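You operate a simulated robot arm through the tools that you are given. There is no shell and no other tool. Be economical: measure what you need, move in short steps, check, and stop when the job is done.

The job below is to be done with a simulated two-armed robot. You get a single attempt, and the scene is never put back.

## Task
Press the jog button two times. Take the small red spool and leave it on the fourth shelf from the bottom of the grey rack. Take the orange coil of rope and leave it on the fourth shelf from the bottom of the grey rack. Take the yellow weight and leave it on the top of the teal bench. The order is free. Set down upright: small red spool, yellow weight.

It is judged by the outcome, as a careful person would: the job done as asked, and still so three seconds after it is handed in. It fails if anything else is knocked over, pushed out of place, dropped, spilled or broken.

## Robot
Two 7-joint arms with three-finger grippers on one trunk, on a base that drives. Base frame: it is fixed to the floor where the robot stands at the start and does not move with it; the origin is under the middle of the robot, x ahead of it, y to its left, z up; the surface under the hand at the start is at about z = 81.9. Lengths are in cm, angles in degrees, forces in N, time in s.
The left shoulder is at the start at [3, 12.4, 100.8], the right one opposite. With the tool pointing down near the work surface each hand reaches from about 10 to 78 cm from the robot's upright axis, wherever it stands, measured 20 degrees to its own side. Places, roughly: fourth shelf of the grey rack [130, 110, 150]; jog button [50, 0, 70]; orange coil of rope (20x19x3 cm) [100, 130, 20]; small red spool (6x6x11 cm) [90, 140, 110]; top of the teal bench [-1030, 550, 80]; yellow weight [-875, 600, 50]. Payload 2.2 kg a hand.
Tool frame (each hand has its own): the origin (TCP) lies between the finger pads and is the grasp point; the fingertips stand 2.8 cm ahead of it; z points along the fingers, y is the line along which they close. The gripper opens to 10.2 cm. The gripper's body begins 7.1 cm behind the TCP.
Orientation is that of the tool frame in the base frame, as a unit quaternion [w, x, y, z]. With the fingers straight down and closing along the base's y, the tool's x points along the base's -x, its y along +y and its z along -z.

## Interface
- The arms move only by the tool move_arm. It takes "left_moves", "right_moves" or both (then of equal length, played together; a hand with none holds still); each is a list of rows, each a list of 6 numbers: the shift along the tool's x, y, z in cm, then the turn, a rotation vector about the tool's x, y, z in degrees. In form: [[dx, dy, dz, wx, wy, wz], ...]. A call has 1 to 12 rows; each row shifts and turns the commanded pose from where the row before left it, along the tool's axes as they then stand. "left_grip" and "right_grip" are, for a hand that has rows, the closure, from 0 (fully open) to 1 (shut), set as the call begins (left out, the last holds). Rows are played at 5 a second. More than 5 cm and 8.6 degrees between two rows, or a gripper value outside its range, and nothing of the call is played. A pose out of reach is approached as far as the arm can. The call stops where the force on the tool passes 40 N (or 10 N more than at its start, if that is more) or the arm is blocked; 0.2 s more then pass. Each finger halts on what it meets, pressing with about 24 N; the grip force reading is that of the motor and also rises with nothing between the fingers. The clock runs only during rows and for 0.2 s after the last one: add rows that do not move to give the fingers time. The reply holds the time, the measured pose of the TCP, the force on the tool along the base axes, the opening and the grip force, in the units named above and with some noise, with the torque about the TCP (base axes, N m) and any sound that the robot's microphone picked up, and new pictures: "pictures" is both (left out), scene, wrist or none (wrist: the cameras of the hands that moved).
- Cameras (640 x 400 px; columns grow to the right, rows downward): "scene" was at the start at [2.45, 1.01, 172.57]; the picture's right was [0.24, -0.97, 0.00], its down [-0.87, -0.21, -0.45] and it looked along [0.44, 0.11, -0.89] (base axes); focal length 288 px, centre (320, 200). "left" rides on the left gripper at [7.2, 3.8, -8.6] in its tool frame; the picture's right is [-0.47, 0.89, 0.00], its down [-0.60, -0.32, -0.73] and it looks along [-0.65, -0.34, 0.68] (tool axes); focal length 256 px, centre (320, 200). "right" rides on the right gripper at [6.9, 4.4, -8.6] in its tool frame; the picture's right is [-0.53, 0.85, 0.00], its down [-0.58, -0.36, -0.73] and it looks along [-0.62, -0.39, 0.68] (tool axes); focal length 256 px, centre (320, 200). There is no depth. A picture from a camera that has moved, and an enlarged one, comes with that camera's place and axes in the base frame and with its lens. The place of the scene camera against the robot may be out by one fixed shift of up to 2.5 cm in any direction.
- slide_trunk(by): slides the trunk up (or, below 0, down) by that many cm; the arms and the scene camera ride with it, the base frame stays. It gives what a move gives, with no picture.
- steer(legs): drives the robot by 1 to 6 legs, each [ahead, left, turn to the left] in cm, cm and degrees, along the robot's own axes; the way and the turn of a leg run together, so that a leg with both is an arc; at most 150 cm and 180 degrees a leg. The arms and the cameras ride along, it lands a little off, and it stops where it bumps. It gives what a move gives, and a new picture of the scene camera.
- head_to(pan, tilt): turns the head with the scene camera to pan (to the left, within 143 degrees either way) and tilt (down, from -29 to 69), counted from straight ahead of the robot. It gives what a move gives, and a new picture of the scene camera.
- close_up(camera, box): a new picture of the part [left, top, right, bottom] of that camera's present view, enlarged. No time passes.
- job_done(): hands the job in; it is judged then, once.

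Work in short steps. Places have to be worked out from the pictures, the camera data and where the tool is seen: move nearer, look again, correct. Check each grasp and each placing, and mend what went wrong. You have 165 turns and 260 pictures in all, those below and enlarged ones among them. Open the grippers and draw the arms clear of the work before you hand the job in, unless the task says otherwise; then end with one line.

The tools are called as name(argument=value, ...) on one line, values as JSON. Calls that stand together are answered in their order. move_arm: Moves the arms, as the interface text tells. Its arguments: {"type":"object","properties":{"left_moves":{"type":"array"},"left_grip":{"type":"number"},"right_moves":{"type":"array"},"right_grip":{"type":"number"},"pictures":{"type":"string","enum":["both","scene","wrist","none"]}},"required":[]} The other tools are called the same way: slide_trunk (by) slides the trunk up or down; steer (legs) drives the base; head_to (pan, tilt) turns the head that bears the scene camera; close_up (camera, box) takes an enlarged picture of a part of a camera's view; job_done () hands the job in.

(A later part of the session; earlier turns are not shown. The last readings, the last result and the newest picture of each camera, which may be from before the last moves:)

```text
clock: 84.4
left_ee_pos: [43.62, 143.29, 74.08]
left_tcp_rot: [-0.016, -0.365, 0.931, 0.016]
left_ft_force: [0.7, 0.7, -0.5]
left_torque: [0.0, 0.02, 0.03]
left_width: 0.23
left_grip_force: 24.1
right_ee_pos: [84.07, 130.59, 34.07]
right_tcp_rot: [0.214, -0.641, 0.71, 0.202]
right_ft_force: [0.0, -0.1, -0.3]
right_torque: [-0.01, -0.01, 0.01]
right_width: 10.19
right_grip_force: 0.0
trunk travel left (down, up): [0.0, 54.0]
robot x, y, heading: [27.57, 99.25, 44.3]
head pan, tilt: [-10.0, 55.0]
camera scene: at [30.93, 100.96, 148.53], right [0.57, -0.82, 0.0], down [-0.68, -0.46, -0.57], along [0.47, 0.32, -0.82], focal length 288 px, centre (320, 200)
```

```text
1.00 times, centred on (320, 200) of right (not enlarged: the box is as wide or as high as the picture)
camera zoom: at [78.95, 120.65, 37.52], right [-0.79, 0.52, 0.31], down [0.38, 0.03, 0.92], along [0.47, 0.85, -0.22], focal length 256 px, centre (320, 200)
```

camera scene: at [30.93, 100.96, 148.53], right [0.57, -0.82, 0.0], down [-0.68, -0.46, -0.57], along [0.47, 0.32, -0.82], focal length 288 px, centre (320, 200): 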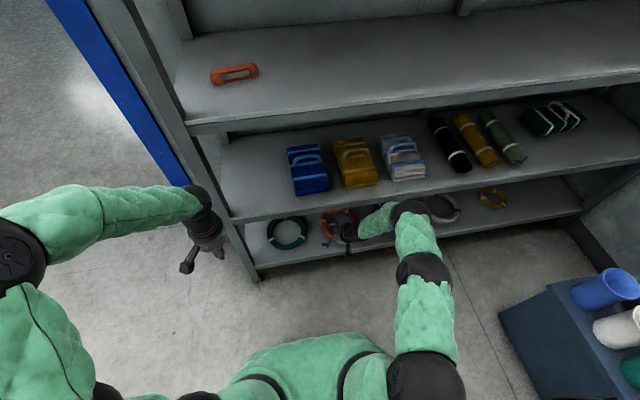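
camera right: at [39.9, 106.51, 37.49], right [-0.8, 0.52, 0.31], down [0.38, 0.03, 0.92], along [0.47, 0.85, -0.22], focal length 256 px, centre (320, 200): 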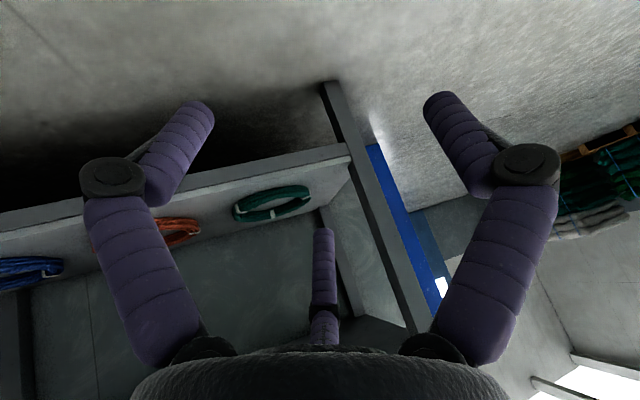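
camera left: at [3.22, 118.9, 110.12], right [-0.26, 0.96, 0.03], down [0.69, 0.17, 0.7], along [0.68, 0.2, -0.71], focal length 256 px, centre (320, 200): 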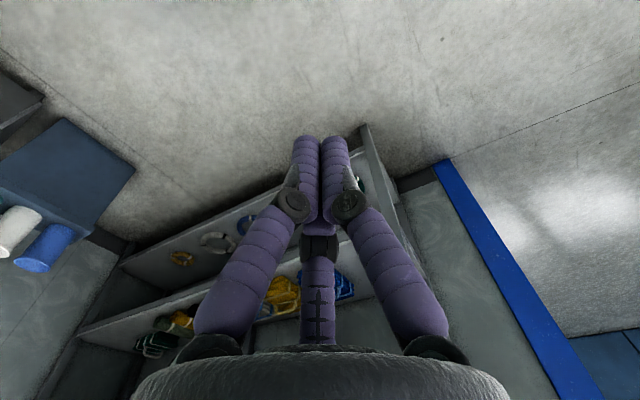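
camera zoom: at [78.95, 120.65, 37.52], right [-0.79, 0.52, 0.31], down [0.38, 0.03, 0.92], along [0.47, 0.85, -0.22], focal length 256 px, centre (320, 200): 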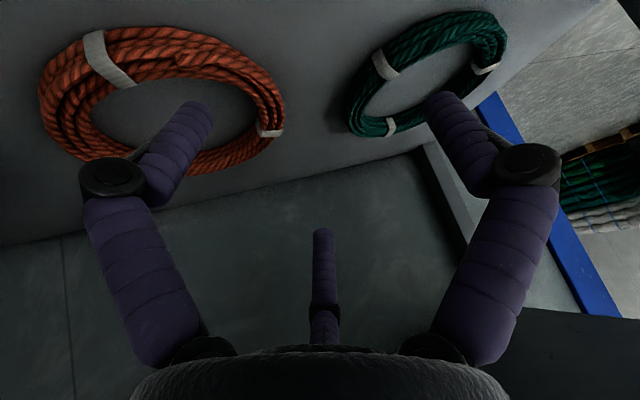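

Wrist view puts the ring centre at ≈(98,135.5), grip point ≈(89.7,136). Shift over it and descend to z≈26.

move_arm(right_moves=[[-2.3, -2.55, 1.54, 0, 0, 0], [-2.3, -2.55, 1.54, 0, 0, 0], [2.25, 0, 3.3, 0, 0, 0], [2.25, 0, 3.3, 0, 0, 0]])

```text
clock: 85.4
left_ee_pos: [43.54, 143.29, 74.23]
left_tcp_rot: [-0.017, -0.366, 0.93, 0.016]
left_ft_force: [-0.6, -0.4, 0.6]
left_torque: [0.0, -0.01, -0.01]
left_width: 0.21
left_grip_force: 24.3
right_ee_pos: [89.46, 134.96, 27.69]
right_tcp_rot: [0.215, -0.64, 0.709, 0.201]
right_ft_force: [-0.9, 0.2, -0.7]
right_torque: [0.06, -0.09, -0.09]
right_width: 10.2
right_grip_force: 0.0
right hand out of reach, approached as far as the arm can: row 4
trunk travel left (down, up): [0.0, 54.0]
robot x, y, heading: [27.99, 99.39, 44.2]
head pan, tilt: [-10.0, 55.0]
camera scene: at [30.9, 100.88, 148.55], right [0.57, -0.82, 0.0], down [-0.68, -0.46, -0.57], along [0.47, 0.32, -0.82], focal length 288 px, centre (320, 200)
camera right: at [84.19, 124.97, 31.04], right [-0.79, 0.52, 0.31], down [0.38, 0.03, 0.93], along [0.47, 0.85, -0.22], focal length 256 px, centre (320, 200)
```

scene: 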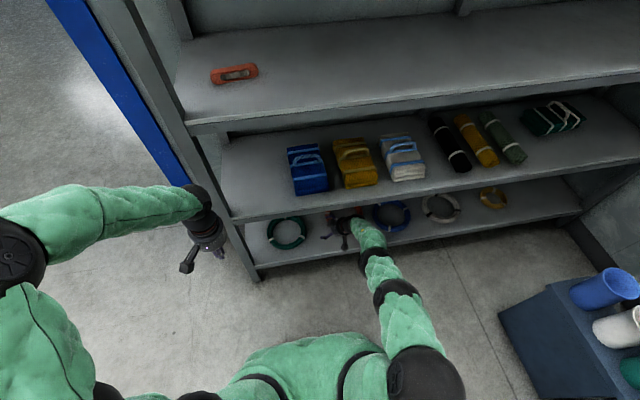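
right: 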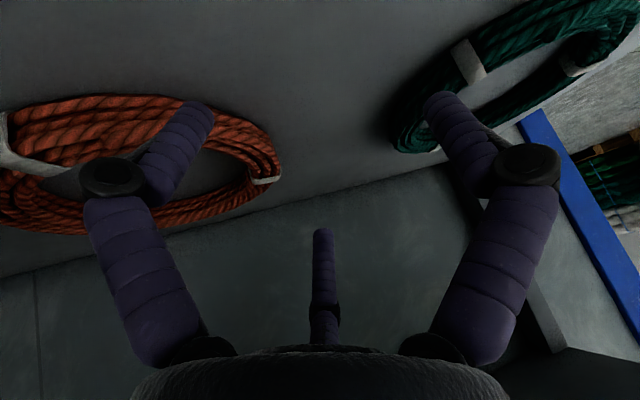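

The arm is at full stretch and the ring appears to sit further right than computed. Raise 6 cm, pull the hand back 10 cm, drive the base 12 cm closer, then re-measure.

move_arm(right_moves=[[-1.7, 0, -2.5, 0, 0, 0], [-1.7, 0, -2.5, 0, 0, 0], [2.13, 2.13, -1.42, 0, 0, 0], [2.13, 2.13, -1.42, 0, 0, 0], [2.13, 2.13, -1.42, 0, 0, 0], [2.13, 2.13, -1.42, 0, 0, 0]])

close_up(camera="scene", box=[240, 180, 480, 300])

```text
clock: 86.8
left_ee_pos: [43.61, 143.28, 74.18]
left_tcp_rot: [-0.017, -0.366, 0.93, 0.016]
left_ft_force: [0.2, -0.2, 0.4]
left_torque: [0.04, 0.0, -0.02]
left_width: 0.2
left_grip_force: 23.7
right_ee_pos: [79.82, 125.79, 33.6]
right_tcp_rot: [0.214, -0.641, 0.71, 0.201]
right_ft_force: [0.1, -0.9, 0.4]
right_torque: [0.0, 0.0, 0.01]
right_width: 10.21
right_grip_force: 0.1
trunk travel left (down, up): [0.0, 54.0]
robot x, y, heading: [27.97, 99.41, 44.3]
head pan, tilt: [-10.0, 55.0]
camera scene: at [30.92, 100.95, 148.52], right [0.57, -0.82, 0.0], down [-0.68, -0.46, -0.57], along [0.47, 0.32, -0.82], focal length 288 px, centre (320, 200)
camera right: at [74.55, 115.75, 37.07], right [-0.79, 0.52, 0.31], down [0.38, 0.03, 0.92], along [0.47, 0.85, -0.22], focal length 256 px, centre (320, 200)
```

scene: 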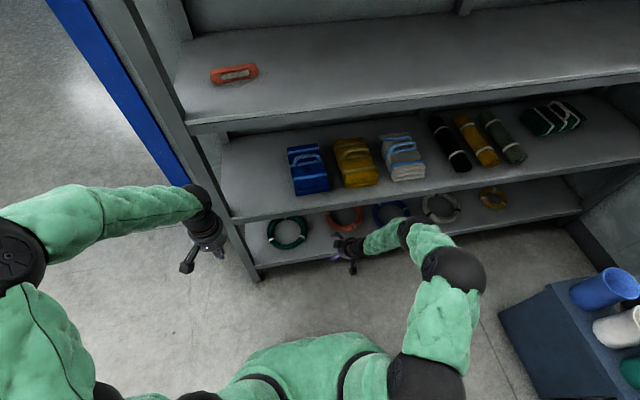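
right: 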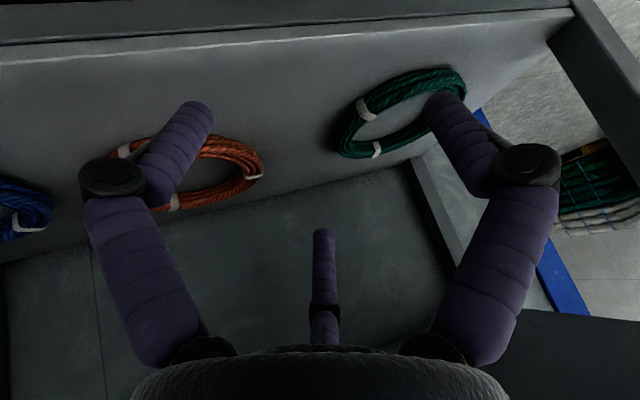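

```text
2.67 times, centred on (360, 240) of scene
camera zoom: at [30.92, 100.95, 148.52], right [0.57, -0.82, 0.0], down [-0.68, -0.46, -0.57], along [0.47, 0.32, -0.82], focal length 767 px, centre (213, 93)
```

zoom: 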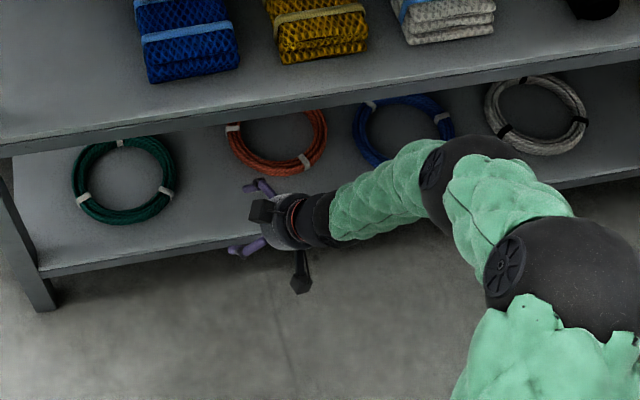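

The ring was nudged a few cm back/right; the shelf is evidently higher (coil tops ≈23–24). Drive 12 cm closer with the hand high and re-measure.

steer(legs=[[12, 0, 0]])

close_up(camera="right", box=[0, 0, 640, 400])

close_up(camera="scene", box=[240, 180, 480, 330])

```text
clock: 88.1
left_ee_pos: [51.51, 151.08, 74.14]
left_tcp_rot: [-0.022, -0.367, 0.93, 0.014]
left_ft_force: [0.1, 0.1, 0.7]
left_torque: [-0.02, 0.0, -0.01]
left_width: 0.23
left_grip_force: 23.7
right_ee_pos: [87.81, 133.79, 33.68]
right_tcp_rot: [0.214, -0.641, 0.709, 0.202]
right_ft_force: [0.1, 1.3, 0.6]
right_torque: [0.03, 0.01, -0.03]
right_width: 10.21
right_grip_force: 0.2
trunk travel left (down, up): [0.0, 54.0]
robot x, y, heading: [36.09, 107.56, 44.5]
head pan, tilt: [-10.0, 55.0]
stopped in leg 1: the force on the tool passed its limit at 77 N (the readings are from after the stop); the commanded pose is now the measured one
camera scene: at [39.09, 108.96, 148.52], right [0.57, -0.82, 0.0], down [-0.68, -0.46, -0.57], along [0.47, 0.32, -0.82], focal length 288 px, centre (320, 200)
```

scene: 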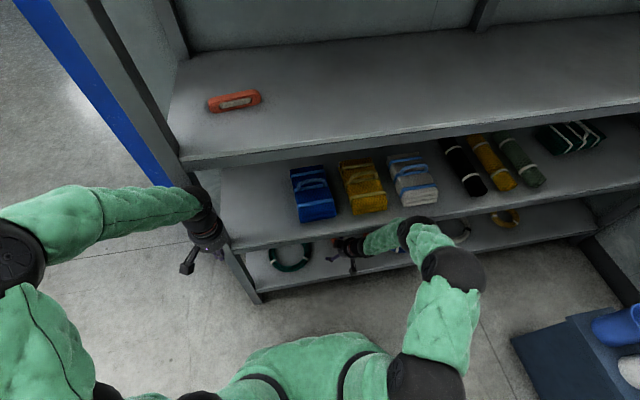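

```text
1.00 times, centred on (320, 200) of right (not enlarged: the box is as wide or as high as the picture)
camera zoom: at [82.69, 123.76, 37.02], right [-0.79, 0.52, 0.31], down [0.38, 0.03, 0.92], along [0.47, 0.85, -0.22], focal length 256 px, centre (320, 200)
```

zoom: 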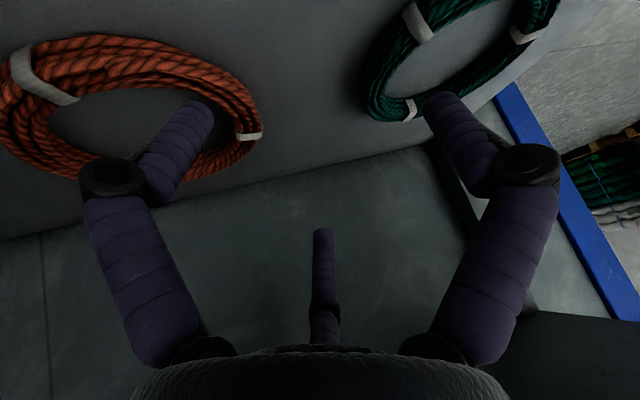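

```text
2.67 times, centred on (360, 255) of scene
camera zoom: at [39.09, 108.96, 148.52], right [0.57, -0.82, 0.0], down [-0.68, -0.46, -0.57], along [0.47, 0.32, -0.82], focal length 767 px, centre (213, 53)
```

zoom: 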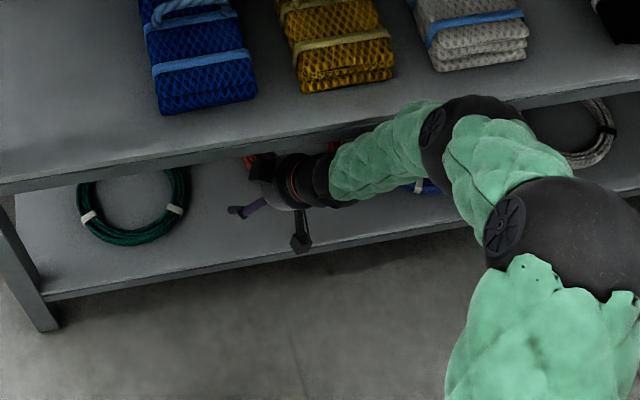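

The left hand bumped the rack front (it's at the lip), so pull it back 12 cm. At the same time shift the right hand sideways over the ring: centre now ≈(102,135), grip point ≈(93.6,135.5).

move_arm(left_moves=[[3, 0, 0, 0, 0, 0], [3, 0, 0, 0, 0, 0], [3, 0, 0, 0, 0, 0], [3, 0, 0, 0, 0, 0]], right_moves=[[-0.4, -1.9, 0.26, 0, 0, 0], [-0.4, -1.9, 0.26, 0, 0, 0], [-0.4, -1.9, 0.26, 0, 0, 0], [1.7, 0, 2.5, 0, 0, 0]])

```text
clock: 89.3
left_ee_pos: [42.98, 142.54, 74.38]
left_tcp_rot: [-0.022, -0.363, 0.931, 0.016]
left_ft_force: [0.5, -0.2, 0.3]
left_torque: [0.02, 0.04, -0.02]
left_width: 0.23
left_grip_force: 24.0
right_ee_pos: [90.54, 132.81, 28.42]
right_tcp_rot: [0.186, -0.635, 0.718, 0.216]
right_ft_force: [-4.4, -3.5, -4.7]
right_torque: [0.46, -0.34, -0.24]
right_width: 10.23
right_grip_force: 0.0
trunk travel left (down, up): [0.0, 54.0]
robot x, y, heading: [35.72, 107.19, 44.0]
head pan, tilt: [-10.0, 55.0]
stopped in row 4 (right hand): the arm was blocked; the commanded pose is now the measured one
camera scene: at [39.29, 108.72, 148.41], right [0.56, -0.83, 0.0], down [-0.68, -0.46, -0.57], along [0.47, 0.32, -0.82], focal length 288 px, centre (320, 200)
camera right: at [85.48, 122.82, 32.37], right [-0.77, 0.53, 0.35], down [0.44, 0.04, 0.9], along [0.46, 0.85, -0.27], focal length 256 px, centre (320, 200)
camera left: at [35.66, 140.2, 83.46], right [-0.26, 0.97, 0.03], down [0.7, 0.17, 0.7], along [0.67, 0.2, -0.72], focal length 256 px, centre (320, 200)
```

scene: 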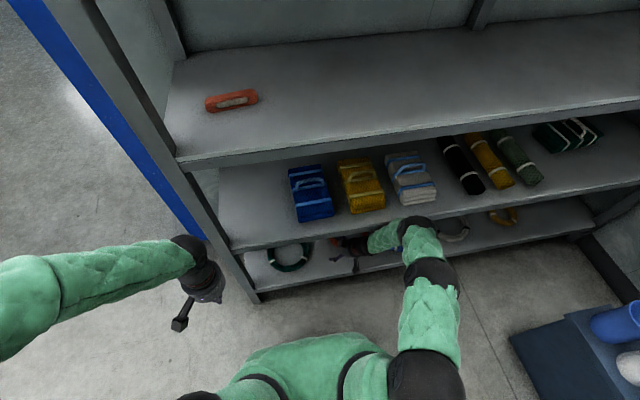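
right: 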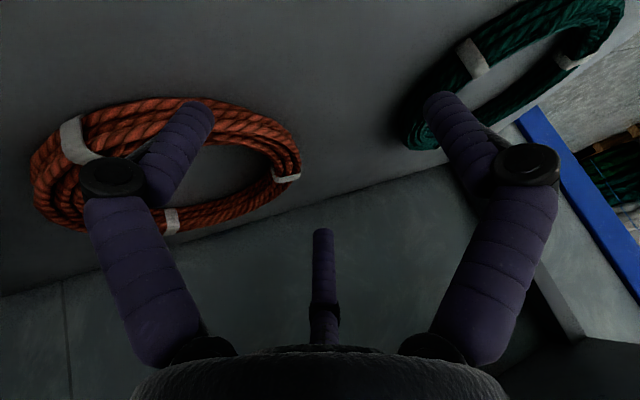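
left: 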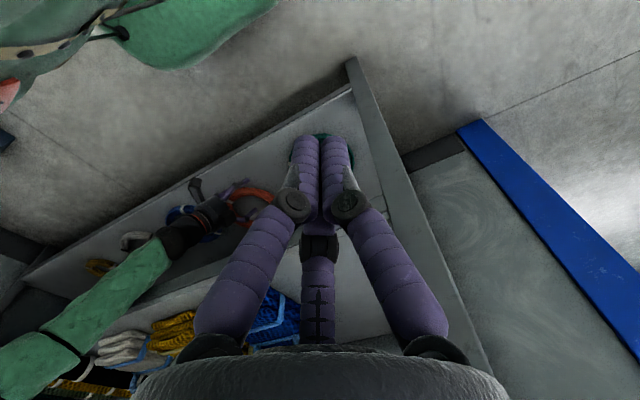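

The right forearm is blocked, likely against shelf 2's lip. Back the base straight off 22 cm and view the situation.

steer(legs=[[-22, 0, 0]])

close_up(camera="right", box=[0, 0, 640, 400])

```text
clock: 91.0
left_ee_pos: [26.79, 127.09, 74.56]
left_tcp_rot: [-0.021, -0.366, 0.93, 0.016]
left_ft_force: [0.2, 0.2, -0.8]
left_torque: [0.0, 0.01, -0.03]
left_width: 0.23
left_grip_force: 23.5
right_ee_pos: [74.94, 117.75, 29.08]
right_tcp_rot: [0.192, -0.638, 0.715, 0.214]
right_ft_force: [0.7, 0.7, 0.8]
right_torque: [0.03, 0.01, 0.0]
right_width: 10.23
right_grip_force: 0.0
trunk travel left (down, up): [0.0, 54.0]
robot x, y, heading: [19.87, 91.87, 44.2]
head pan, tilt: [-10.0, 55.0]
camera scene: at [23.06, 93.24, 148.52], right [0.56, -0.83, 0.0], down [-0.68, -0.46, -0.57], along [0.47, 0.32, -0.82], focal length 288 px, centre (320, 200)
```

scene: 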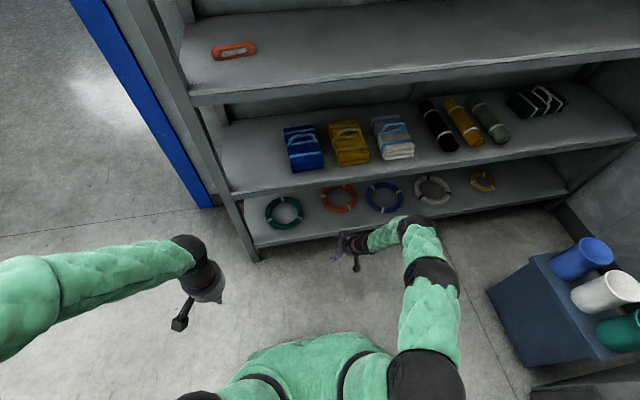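

```text
1.00 times, centred on (320, 200) of right (not enlarged: the box is as wide or as high as the picture)
camera zoom: at [70.01, 107.83, 32.88], right [-0.78, 0.52, 0.34], down [0.43, 0.04, 0.9], along [0.46, 0.85, -0.26], focal length 256 px, centre (320, 200)
```

zoom: 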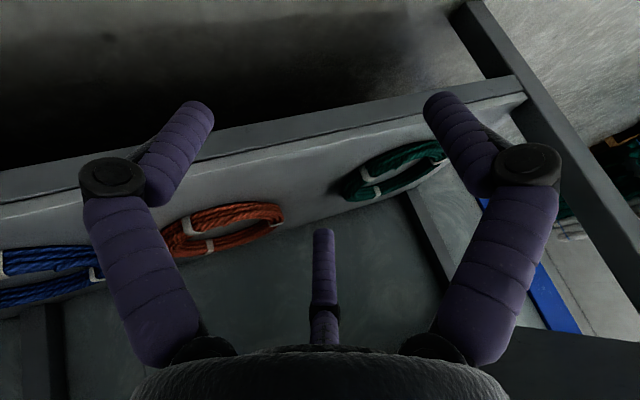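

Rope is at ≈(101.7,135) beside the blue coil, everything else in place. Shift the base right 19 cm so the right arm points forward-left naturally, then move the hand up 5, left 18, forward 8.

steer(legs=[[0, -19.5, 0]])

move_arm(right_moves=[[-2.7, 0.3, -4.2, 0, 0, 0], [-2.38, 3.56, 1.82, 0, 0, 0], [-2.38, 3.56, 1.82, 0, 0, 0], [-2.38, 3.56, 1.82, 0, 0, 0], [-2.38, 3.56, 1.82, 0, 0, 0], [-2.8, -2.7, 1.6, 0, 0, 0], [-2.8, -2.7, 1.6, 0, 0, 0]])

```text
clock: 92.6
left_ee_pos: [40.55, 113.01, 74.4]
left_tcp_rot: [-0.021, -0.366, 0.93, 0.016]
left_ft_force: [-0.2, 1.0, -0.1]
left_torque: [0.03, -0.02, -0.02]
left_width: 0.24
left_grip_force: 24.2
right_ee_pos: [88.58, 103.88, 29.1]
right_tcp_rot: [0.192, -0.638, 0.715, 0.214]
right_ft_force: [0.0, -0.6, 0.2]
right_torque: [0.0, 0.0, -0.01]
right_width: 10.19
right_grip_force: 0.0
trunk travel left (down, up): [0.0, 54.0]
robot x, y, heading: [33.76, 77.48, 44.3]
head pan, tilt: [-10.0, 55.0]
camera scene: at [36.74, 79.28, 148.52], right [0.56, -0.83, 0.0], down [-0.68, -0.46, -0.57], along [0.47, 0.32, -0.82], focal length 288 px, centre (320, 200)
```

scene: 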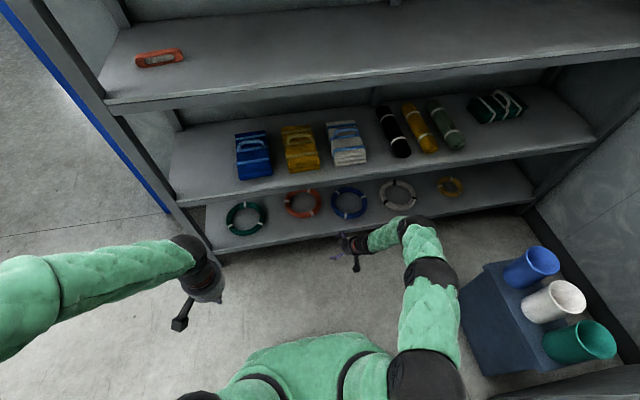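

```text
clock: 94.2
left_ee_pos: [40.47, 113.24, 74.55]
left_tcp_rot: [-0.02, -0.365, 0.931, 0.015]
left_ft_force: [-0.5, -0.1, -0.1]
left_torque: [0.02, 0.01, 0.03]
left_width: 0.2
left_grip_force: 24.4
right_ee_pos: [82.09, 123.2, 34.34]
right_tcp_rot: [0.197, -0.631, 0.719, 0.214]
right_ft_force: [1.8, 0.4, 2.6]
right_torque: [-0.21, 0.2, 0.19]
right_width: 10.21
right_grip_force: 0.1
trunk travel left (down, up): [0.0, 54.0]
robot x, y, heading: [33.4, 77.72, 44.4]
head pan, tilt: [-10.0, 55.0]
camera scene: at [36.75, 79.23, 148.56], right [0.56, -0.83, 0.0], down [-0.68, -0.46, -0.57], along [0.47, 0.32, -0.82], focal length 288 px, centre (320, 200)
camera right: at [76.87, 113.2, 37.98], right [-0.77, 0.54, 0.35], down [0.42, 0.03, 0.91], along [0.48, 0.84, -0.25], focal length 256 px, centre (320, 200)
```

scene: 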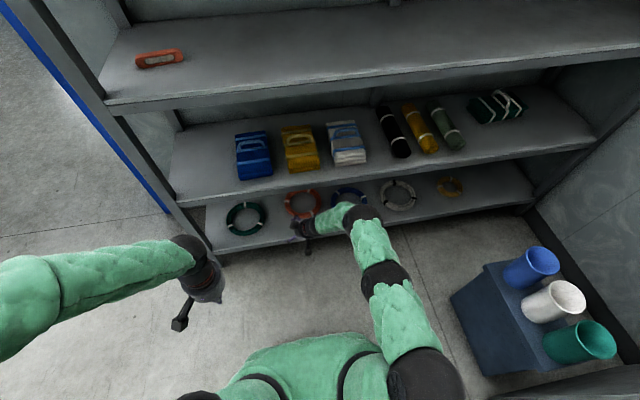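
right: 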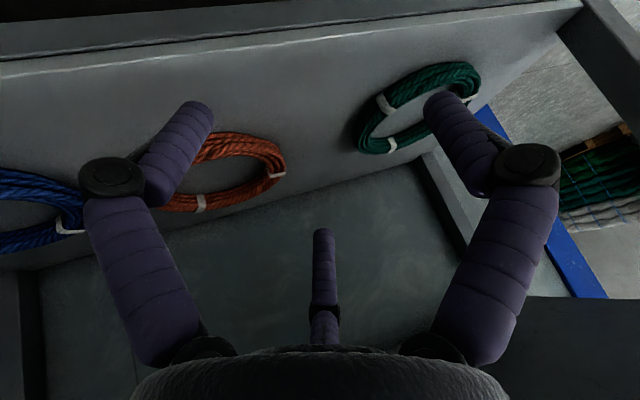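

Reach is fine here. Lower 5 cm so the wrist passes under shelf 2's lip, then drive in 12 cm and look.

move_arm(right_moves=[[1.35, -0.15, 2.1, 0, 0, 0], [1.35, -0.15, 2.1, 0, 0, 0]], pictures="none")

steer(legs=[[12, 0, 0]])

close_up(camera="right", box=[0, 0, 640, 400])

```text
clock: 94.8
left_ee_pos: [40.41, 113.21, 74.58]
left_tcp_rot: [-0.021, -0.365, 0.931, 0.016]
left_ft_force: [0.3, 0.7, 0.3]
left_torque: [0.01, 0.02, 0.01]
left_width: 0.25
left_grip_force: 24.5
right_ee_pos: [81.48, 122.89, 28.95]
right_tcp_rot: [0.192, -0.637, 0.715, 0.213]
right_ft_force: [1.1, -0.1, 1.0]
right_torque: [-0.04, 0.02, 0.02]
right_width: 10.2
right_grip_force: 0.0
trunk travel left (down, up): [0.0, 54.0]
robot x, y, heading: [33.35, 77.63, 44.4]
head pan, tilt: [-10.0, 55.0]
```

```text
clock: 96.0
left_ee_pos: [48.92, 121.34, 74.58]
left_tcp_rot: [-0.022, -0.366, 0.93, 0.016]
left_ft_force: [0.2, 0.1, 0.2]
left_torque: [-0.02, -0.02, 0.0]
left_width: 0.23
left_grip_force: 24.2
right_ee_pos: [89.99, 131.25, 28.89]
right_tcp_rot: [0.191, -0.638, 0.715, 0.212]
right_ft_force: [-0.4, 0.2, -0.4]
right_torque: [-0.01, 0.02, -0.01]
right_width: 10.21
right_grip_force: 0.1
trunk travel left (down, up): [0.0, 54.0]
robot x, y, heading: [41.99, 86.22, 44.3]
head pan, tilt: [-10.0, 55.0]
camera scene: at [45.22, 87.61, 148.52], right [0.56, -0.83, 0.0], down [-0.68, -0.46, -0.57], along [0.47, 0.32, -0.82], focal length 288 px, centre (320, 200)
```

scene: 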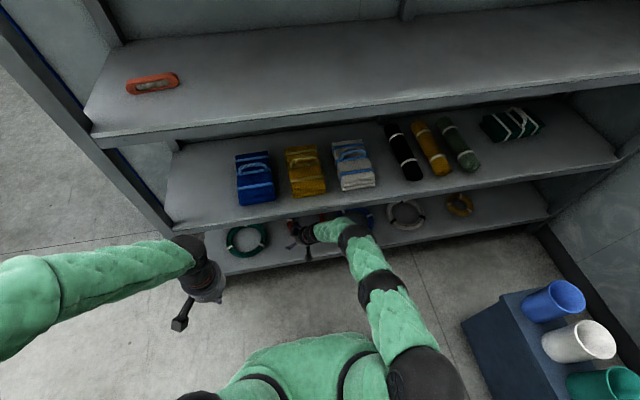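

```text
1.00 times, centred on (320, 200) of right (not enlarged: the box is as wide or as high as the picture)
camera zoom: at [85.0, 121.27, 32.66], right [-0.78, 0.53, 0.34], down [0.43, 0.04, 0.9], along [0.46, 0.85, -0.26], focal length 256 px, centre (320, 200)
```

zoom: 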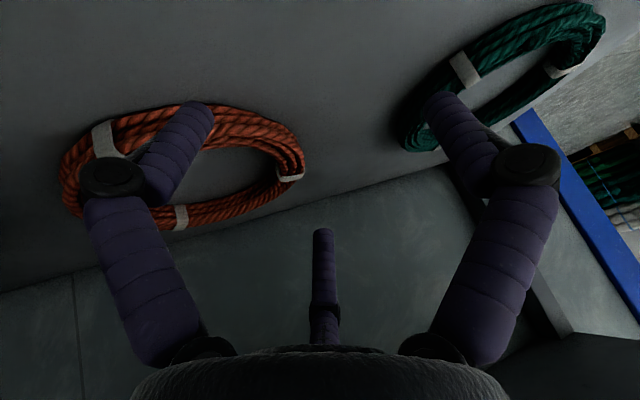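

Ring centre now ≈(101.4,134.3); tube grip point ≈(93.2,135). Shift over it horizontally and look before descending.

move_arm(right_moves=[[-1.5, -1.45, 0.87, 0, 0, 0], [-1.5, -1.45, 0.87, 0, 0, 0]], pictures="wrist")

```text
clock: 96.6
left_ee_pos: [48.86, 121.36, 74.6]
left_tcp_rot: [-0.022, -0.365, 0.931, 0.015]
left_ft_force: [0.6, 0.7, -0.4]
left_torque: [0.0, 0.0, -0.01]
left_width: 0.25
left_grip_force: 23.8
right_ee_pos: [92.17, 133.39, 28.96]
right_tcp_rot: [0.19, -0.638, 0.715, 0.214]
right_ft_force: [0.2, 0.3, -0.5]
right_torque: [0.0, 0.0, -0.01]
right_width: 10.19
right_grip_force: 0.1
right hand out of reach, approached as far as the arm can: row 2
trunk travel left (down, up): [0.0, 54.0]
robot x, y, heading: [41.79, 85.98, 44.5]
head pan, tilt: [-10.0, 55.0]
camera right: at [87.31, 123.46, 32.86], right [-0.78, 0.53, 0.34], down [0.43, 0.04, 0.9], along [0.46, 0.85, -0.26], focal length 256 px, centre (320, 200)
```

right: 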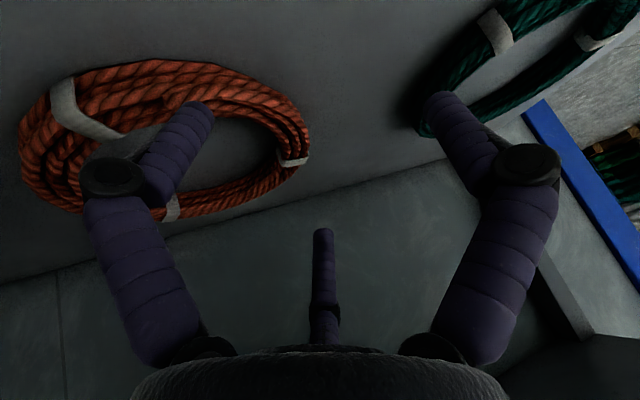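

Slightly out of reach; pull the hand back 4 cm and drive the base 6 cm closer (net +2 cm).

move_arm(right_moves=[[1.33, 1.28, -0.78, 0, 0, 0], [1.33, 1.28, -0.78, 0, 0, 0]], pictures="none")

steer(legs=[[6.5, 0, 0]])

close_up(camera="right", box=[0, 0, 640, 400])

```text
clock: 97.2
left_ee_pos: [48.96, 121.5, 74.71]
left_tcp_rot: [-0.021, -0.366, 0.93, 0.014]
left_ft_force: [-0.6, 0.3, -0.3]
left_torque: [0.02, 0.0, 0.02]
left_width: 0.2
left_grip_force: 24.3
right_ee_pos: [89.45, 130.53, 29.12]
right_tcp_rot: [0.192, -0.637, 0.716, 0.213]
right_ft_force: [0.4, -0.5, 0.5]
right_torque: [-0.04, 0.06, 0.03]
right_width: 10.21
right_grip_force: 0.2
trunk travel left (down, up): [0.0, 54.0]
robot x, y, heading: [42.02, 86.2, 44.3]
head pan, tilt: [-10.0, 55.0]
```

```text
clock: 98.4
left_ee_pos: [53.83, 125.9, 74.55]
left_tcp_rot: [-0.02, -0.364, 0.931, 0.016]
left_ft_force: [-0.5, 0.9, -0.1]
left_torque: [-0.01, -0.04, -0.02]
left_width: 0.24
left_grip_force: 23.9
right_ee_pos: [91.58, 133.41, 27.22]
right_tcp_rot: [0.168, -0.64, 0.718, 0.215]
right_ft_force: [-1.0, -1.1, 0.0]
right_torque: [-0.01, 0.03, 0.0]
right_width: 10.2
right_grip_force: 0.0
trunk travel left (down, up): [0.0, 54.0]
robot x, y, heading: [46.8, 90.68, 44.2]
head pan, tilt: [-10.0, 55.0]
stopped in leg 1: the robot was blocked; the commanded pose is now the measured one
camera scene: at [49.85, 92.08, 148.52], right [0.56, -0.83, 0.0], down [-0.68, -0.46, -0.57], along [0.47, 0.32, -0.82], focal length 288 px, centre (320, 200)
```

scene: 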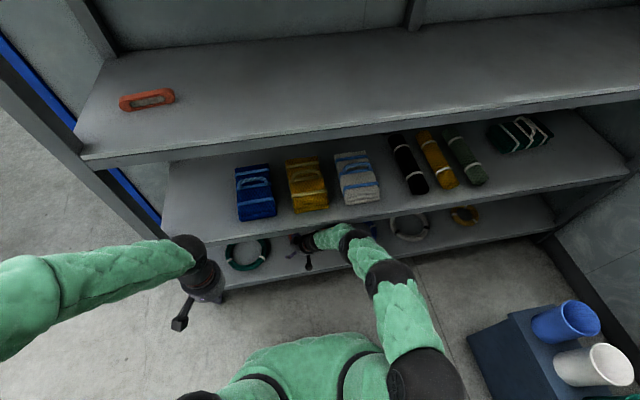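

```text
1.00 times, centred on (320, 200) of right (not enlarged: the box is as wide or as high as the picture)
camera zoom: at [86.79, 123.54, 31.49], right [-0.77, 0.53, 0.36], down [0.46, 0.07, 0.89], along [0.44, 0.85, -0.3], focal length 256 px, centre (320, 200)
```

zoom: 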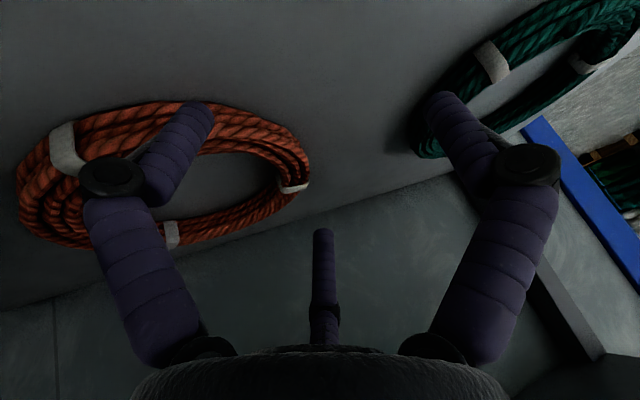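

Forearm meets shelf 2's lip again when going this deep. New plan: hook the ring with the inner finger and slide it toward the shelf front, where the grip is easy. First back off 4 cm.

steer(legs=[[-4, 0, 0]])

close_up(camera="right", box=[0, 0, 640, 400])

```text
clock: 99.3
left_ee_pos: [50.66, 123.11, 74.65]
left_tcp_rot: [-0.02, -0.364, 0.931, 0.015]
left_ft_force: [0.5, 0.0, -0.5]
left_torque: [0.01, 0.01, 0.02]
left_width: 0.2
left_grip_force: 24.1
right_ee_pos: [88.68, 130.65, 27.25]
right_tcp_rot: [0.17, -0.639, 0.719, 0.216]
right_ft_force: [0.2, 0.0, 0.4]
right_torque: [-0.01, -0.03, 0.01]
right_width: 10.23
right_grip_force: 0.1
trunk travel left (down, up): [0.0, 54.0]
robot x, y, heading: [43.81, 87.73, 44.2]
head pan, tilt: [-10.0, 55.0]
camera scene: at [46.93, 89.25, 148.52], right [0.56, -0.83, 0.0], down [-0.68, -0.46, -0.57], along [0.47, 0.32, -0.82], focal length 288 px, centre (320, 200)
```

scene: 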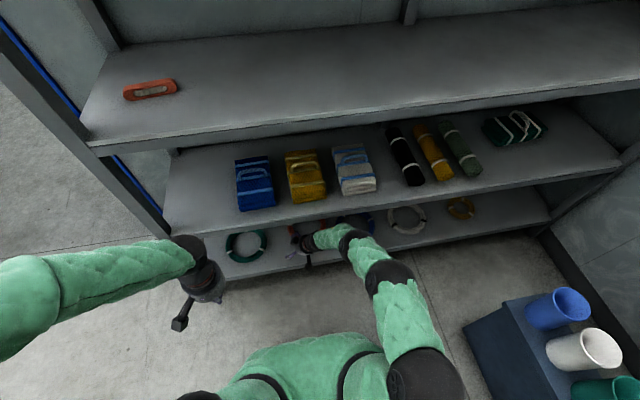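

```text
1.00 times, centred on (320, 200) of right (not enlarged: the box is as wide or as high as the picture)
camera zoom: at [83.94, 120.75, 31.52], right [-0.77, 0.53, 0.36], down [0.46, 0.07, 0.89], along [0.44, 0.85, -0.3], focal length 256 px, centre (320, 200)
```

zoom: 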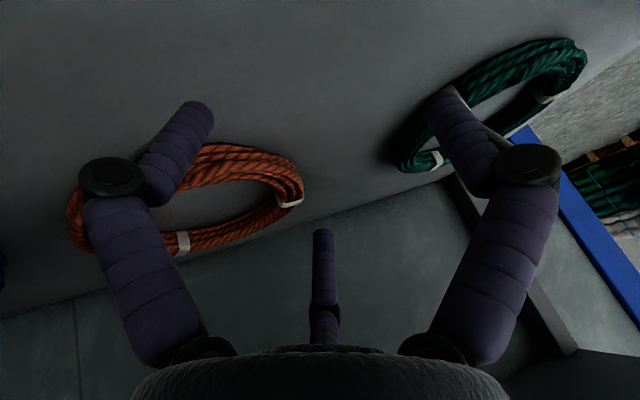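

Lift 2 cm, level the hand's roll, and move the inner finger 5 cm sideways so it lies over the ring's hole.

move_arm(right_moves=[[-1.04, 0.19, -1.7, 4.5, -0.5, -2.8], [-0.19, -2.4, 0.12, 0, 0, 0], [-0.19, -2.4, 0.12, 0, 0, 0]], pictures="wrist")

```text
clock: 100.1
left_ee_pos: [50.8, 123.04, 74.68]
left_tcp_rot: [-0.02, -0.364, 0.931, 0.015]
left_ft_force: [0.5, 0.2, -0.4]
left_torque: [0.0, 0.0, -0.02]
left_width: 0.24
left_grip_force: 24.0
right_ee_pos: [93.47, 130.59, 29.39]
right_tcp_rot: [0.202, -0.649, 0.71, 0.186]
right_ft_force: [0.3, -0.9, -0.4]
right_torque: [0.0, 0.04, 0.0]
right_width: 10.22
right_grip_force: 0.0
trunk travel left (down, up): [0.0, 54.0]
robot x, y, heading: [43.89, 87.92, 44.2]
head pan, tilt: [-10.0, 55.0]
camera right: at [88.34, 120.63, 33.1], right [-0.8, 0.53, 0.28], down [0.37, 0.07, 0.92], along [0.47, 0.85, -0.25], focal length 256 px, centre (320, 200)
```

right: 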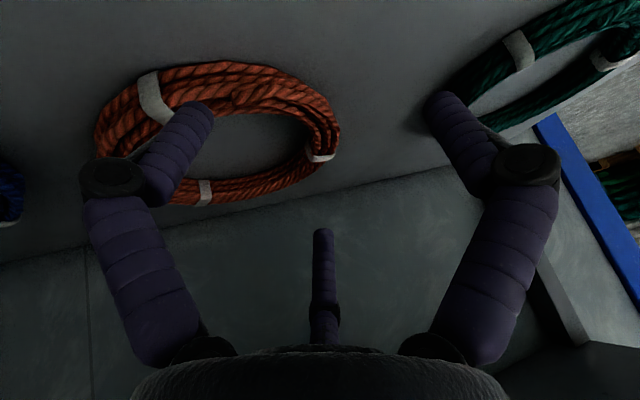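

The inner fingertip hangs just above the hole behind the front rim. Move 1.5 cm deeper and descend 4.3 cm with force guard.

move_arm(right_moves=[[-0.97, -0.97, 0.6, 0, 0, 0], [1.1, 0, 1.75, 0, 0, 0], [0.6, 0, 0.95, 0, 0, 0], [0.6, 0, 0.95, 0, 0, 0]], pictures="wrist")

```text
clock: 101.1
left_ee_pos: [50.84, 123.08, 74.58]
left_tcp_rot: [-0.02, -0.364, 0.931, 0.015]
left_ft_force: [0.2, 0.6, 0.2]
left_torque: [-0.01, -0.02, 0.0]
left_width: 0.22
left_grip_force: 23.6
right_ee_pos: [94.4, 131.59, 25.55]
right_tcp_rot: [0.202, -0.648, 0.71, 0.186]
right_ft_force: [0.7, 0.7, 0.1]
right_torque: [0.02, 0.01, 0.01]
right_width: 10.22
right_grip_force: 0.0
right hand out of reach, approached as far as the arm can: row 4
trunk travel left (down, up): [0.0, 54.0]
robot x, y, heading: [43.9, 87.59, 44.4]
head pan, tilt: [-10.0, 55.0]
camera right: at [89.27, 121.5, 29.22], right [-0.8, 0.53, 0.28], down [0.37, 0.07, 0.93], along [0.47, 0.85, -0.25], focal length 256 px, centre (320, 200)
```

right: 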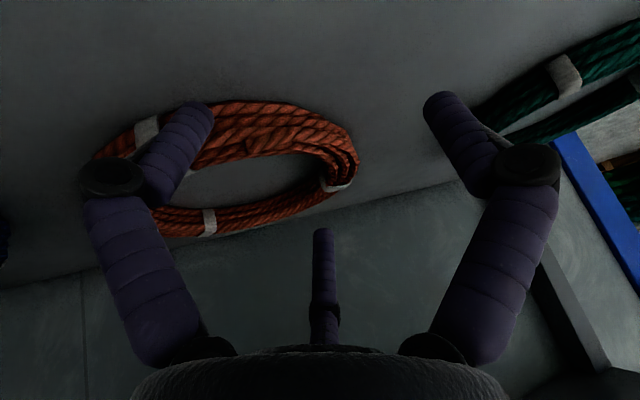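

Tip is at z≈23.2, probably just below the rope's top. Try dragging: drive back 6 cm and look.

steer(legs=[[-6, 0, 0]])

close_up(camera="right", box=[0, 0, 640, 400])

```text
clock: 102.0
left_ee_pos: [46.5, 118.95, 74.68]
left_tcp_rot: [-0.02, -0.363, 0.931, 0.016]
left_ft_force: [0.5, -0.2, -0.7]
left_torque: [-0.01, -0.02, 0.0]
left_width: 0.22
left_grip_force: 24.1
right_ee_pos: [90.16, 127.17, 25.41]
right_tcp_rot: [0.203, -0.647, 0.711, 0.187]
right_ft_force: [0.3, -0.3, 0.1]
right_torque: [0.02, 0.0, -0.02]
right_width: 10.22
right_grip_force: 0.0
trunk travel left (down, up): [0.0, 54.0]
robot x, y, heading: [39.8, 83.51, 44.1]
head pan, tilt: [-10.0, 55.0]
camera scene: at [42.66, 85.09, 148.52], right [0.56, -0.83, 0.0], down [-0.68, -0.46, -0.57], along [0.47, 0.32, -0.82], focal length 288 px, centre (320, 200)
```

scene: 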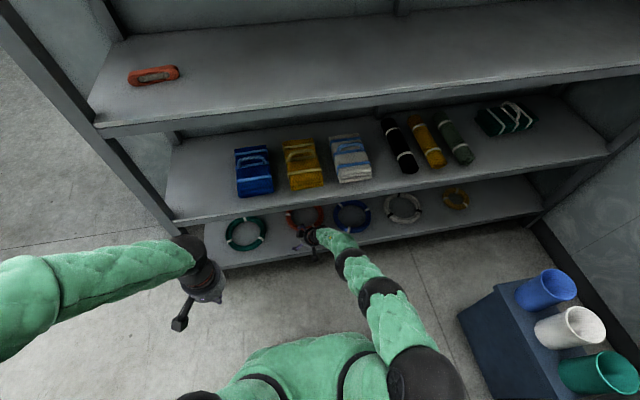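

```text
1.00 times, centred on (320, 200) of right (not enlarged: the box is as wide or as high as the picture)
camera zoom: at [85.01, 117.31, 29.24], right [-0.8, 0.53, 0.28], down [0.37, 0.07, 0.93], along [0.47, 0.85, -0.25], focal length 256 px, centre (320, 200)
```

zoom: 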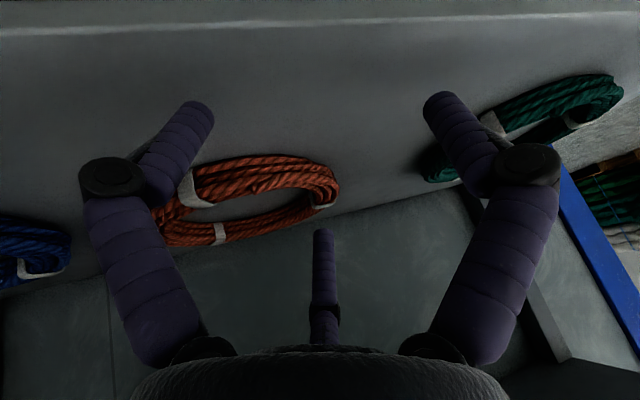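

The ring did not drag; but the two views fix it well: ties at (96.6,138.4),(107.9,135.3),(97.9,126.1) → centre ≈(100.8,133.3), tube z≈22.5. I'll reorient the hand to a smaller yaw (15°) and flatter pitch (~42°) so wrist and forearm stay outside the lip.

move_arm(right_moves=[[-2.1, 0, -3.4, 0, 0, 0], [0, 0, 0, 4.42, 0, 7.07], [0, 0, 0, 4.42, 0, 7.07], [0, 0, 0, 4.42, 0, 7.07], [0, 0, 0, 0, -5, 0], [0, 0, 0, 0, -5, 0]])

```text
clock: 103.4
left_ee_pos: [46.46, 118.91, 74.64]
left_tcp_rot: [-0.019, -0.364, 0.931, 0.016]
left_ft_force: [-0.2, 0.0, -0.5]
left_torque: [0.01, -0.02, -0.03]
left_width: 0.21
left_grip_force: 23.9
right_ee_pos: [90.42, 127.23, 29.35]
right_tcp_rot: [0.288, -0.469, 0.82, 0.159]
right_ft_force: [0.5, -0.6, 0.3]
right_torque: [0.02, 0.03, 0.03]
right_width: 10.22
right_grip_force: 0.1
right hand out of reach, approached as far as the arm can: row 6
trunk travel left (down, up): [0.0, 54.0]
robot x, y, heading: [39.57, 83.88, 44.2]
head pan, tilt: [-10.0, 55.0]
camera scene: at [42.69, 85.11, 148.52], right [0.56, -0.83, 0.0], down [-0.68, -0.46, -0.57], along [0.47, 0.32, -0.82], focal length 288 px, centre (320, 200)
camera right: at [81.22, 120.26, 31.9], right [-0.51, 0.79, 0.32], down [0.3, -0.18, 0.93], along [0.8, 0.58, -0.15], focal length 256 px, centre (320, 200)
```

scene: 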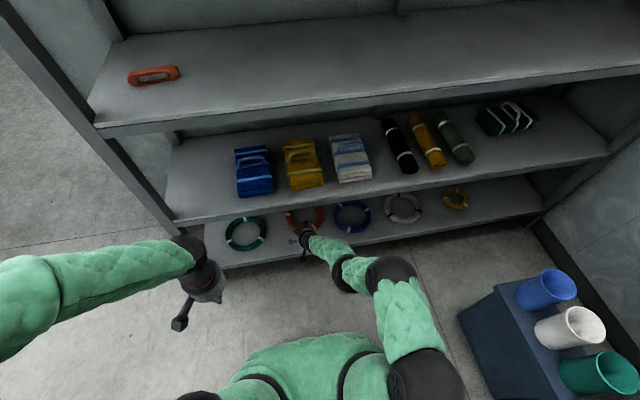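
right: 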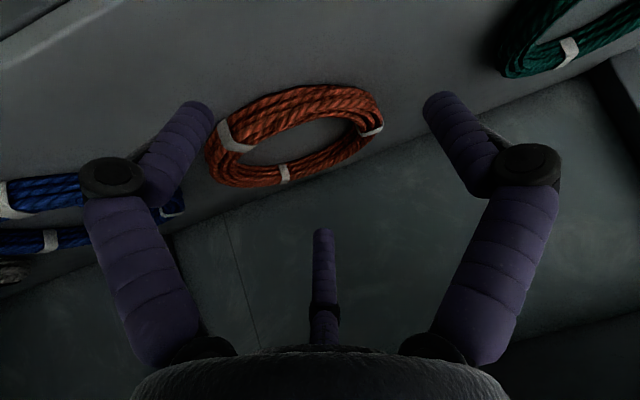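

This pose keeps the wrist well outside the rack. Drive 4 cm left and 9 cm forward so the fingers straddle the ring's left side, then look.

steer(legs=[[0, 4.2, 0], [9, 0, 0]])

close_up(camera="right", box=[0, 0, 640, 400])

```text
clock: 105.0
left_ee_pos: [49.84, 128.2, 74.68]
left_tcp_rot: [-0.02, -0.364, 0.931, 0.016]
left_ft_force: [-0.4, -0.7, -0.2]
left_torque: [-0.02, -0.01, 0.01]
left_width: 0.21
left_grip_force: 24.5
right_ee_pos: [93.58, 136.41, 29.28]
right_tcp_rot: [0.288, -0.469, 0.819, 0.159]
right_ft_force: [0.4, 0.1, -0.4]
right_torque: [-0.04, 0.04, 0.01]
right_width: 10.21
right_grip_force: 0.1
trunk travel left (down, up): [0.0, 54.0]
robot x, y, heading: [42.72, 92.44, 44.4]
head pan, tilt: [-10.0, 55.0]
camera scene: at [46.05, 94.3, 148.52], right [0.56, -0.83, 0.0], down [-0.68, -0.46, -0.57], along [0.47, 0.32, -0.82], focal length 288 px, centre (320, 200)
```

scene: 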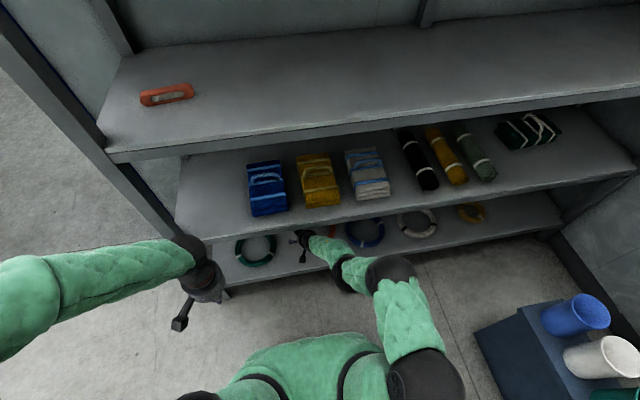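

```text
1.00 times, centred on (320, 200) of right (not enlarged: the box is as wide or as high as the picture)
camera zoom: at [84.51, 129.49, 31.88], right [-0.52, 0.79, 0.32], down [0.3, -0.18, 0.93], along [0.8, 0.58, -0.15], focal length 256 px, centre (320, 200)
```

zoom: 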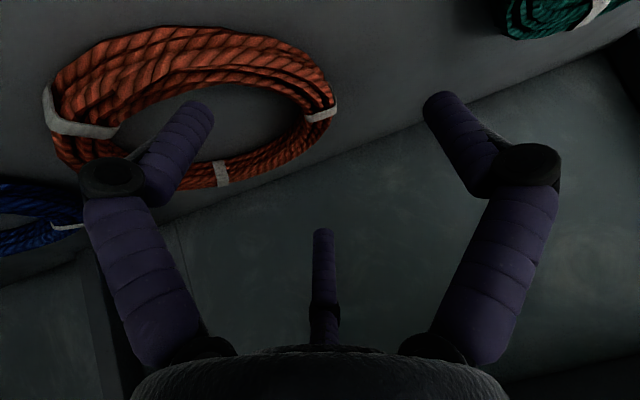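

Fingers straddle the tube's left-front with no blocking. Descend vertically in steps with a 0.5 cm inward shift.

move_arm(right_moves=[[1.0, -0.25, 1.25, 0, 0, 0], [1.0, -0.25, 1.25, 0, 0, 0], [0.6, 0, 0.78, 0, 0, 0], [0.3, 0, 0.4, 0, 0, 0], [0.3, 0, 0.4, 0, 0, 0]], pictures="wrist")

```text
clock: 106.2
left_ee_pos: [49.8, 128.08, 74.57]
left_tcp_rot: [-0.021, -0.364, 0.931, 0.016]
left_ft_force: [0.2, 0.2, 0.6]
left_torque: [-0.01, 0.01, 0.0]
left_width: 0.22
left_grip_force: 23.8
right_ee_pos: [94.23, 136.18, 24.33]
right_tcp_rot: [0.288, -0.469, 0.82, 0.159]
right_ft_force: [0.7, -3.1, 3.7]
right_torque: [-0.38, -0.06, -0.04]
right_width: 10.28
right_grip_force: 0.0
trunk travel left (down, up): [0.0, 54.0]
robot x, y, heading: [42.88, 92.79, 44.3]
head pan, tilt: [-10.0, 55.0]
camera right: at [85.09, 129.22, 26.78], right [-0.52, 0.79, 0.32], down [0.3, -0.18, 0.93], along [0.8, 0.58, -0.15], focal length 256 px, centre (320, 200)
```

right: 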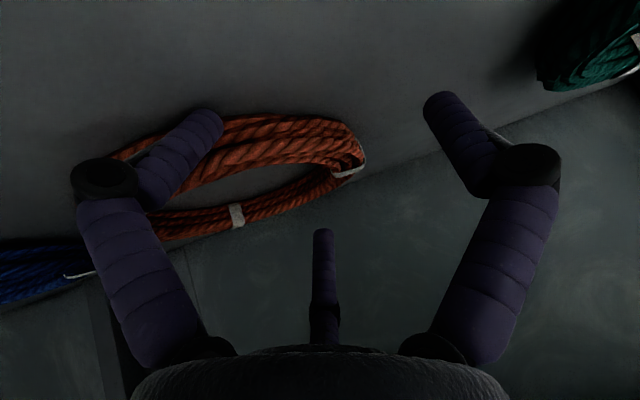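

Light contact at tip z≈22. Close the gripper and check the width.

move_arm(right_moves=[[0, 0, 0, 0, 0, 0], [0, 0, 0, 0, 0, 0], [0, 0, 0, 0, 0, 0], [0, 0, 0, 0, 0, 0]], right_grip=1, pictures="wrist")

```text
clock: 107.2
left_ee_pos: [49.84, 128.23, 74.58]
left_tcp_rot: [-0.02, -0.365, 0.931, 0.014]
left_ft_force: [0.4, 0.9, -1.2]
left_torque: [0.02, -0.01, 0.02]
left_width: 0.2
left_grip_force: 24.3
right_ee_pos: [94.26, 136.27, 24.17]
right_tcp_rot: [0.288, -0.469, 0.82, 0.16]
right_ft_force: [-0.3, 0.1, 0.2]
right_torque: [0.04, 0.0, 0.05]
right_width: 0.2
right_grip_force: 24.5
trunk travel left (down, up): [0.0, 54.0]
robot x, y, heading: [43.1, 92.72, 44.0]
head pan, tilt: [-10.0, 55.0]
camera right: at [85.03, 129.24, 26.76], right [-0.52, 0.79, 0.32], down [0.3, -0.18, 0.93], along [0.8, 0.58, -0.15], focal length 256 px, centre (320, 200)
```

right: 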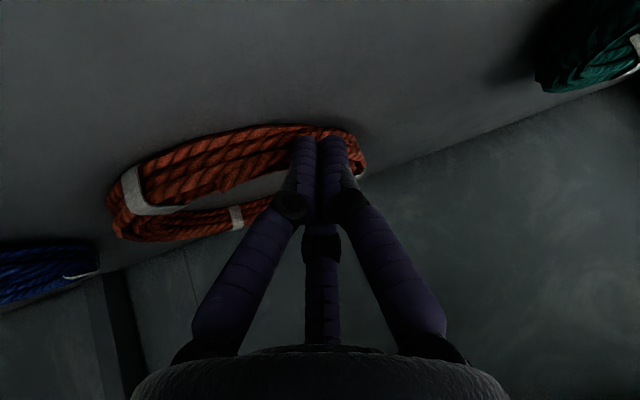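

The fingers closed over the rope without catching it, so tips were above it. Look closely with the head before retrying.

close_up(camera="scene", box=[220, 200, 420, 290])

close_up(camera="right", box=[80, 80, 400, 280])

```text
3.20 times, centred on (320, 245) of scene
camera zoom: at [46.02, 94.28, 148.52], right [0.56, -0.83, 0.0], down [-0.68, -0.46, -0.57], along [0.47, 0.32, -0.82], focal length 920 px, centre (320, 56)
```

zoom: 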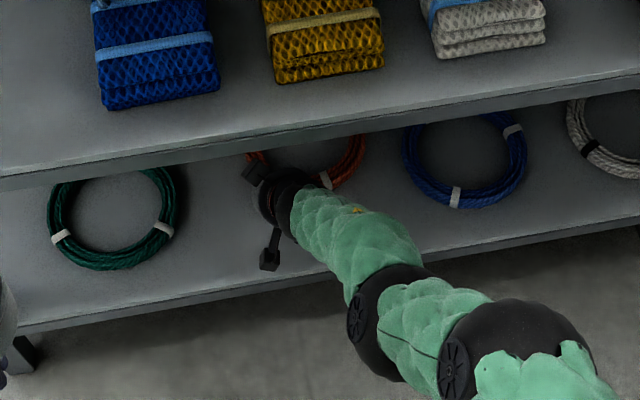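

```text
2.00 times, centred on (240, 180) of right
camera zoom: at [85.03, 129.24, 26.76], right [-0.52, 0.79, 0.32], down [0.3, -0.18, 0.93], along [0.8, 0.58, -0.15], focal length 512 px, centre (480, 240)
```

zoom: 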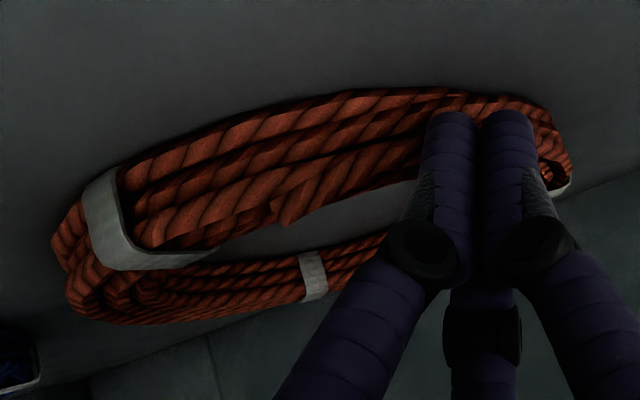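

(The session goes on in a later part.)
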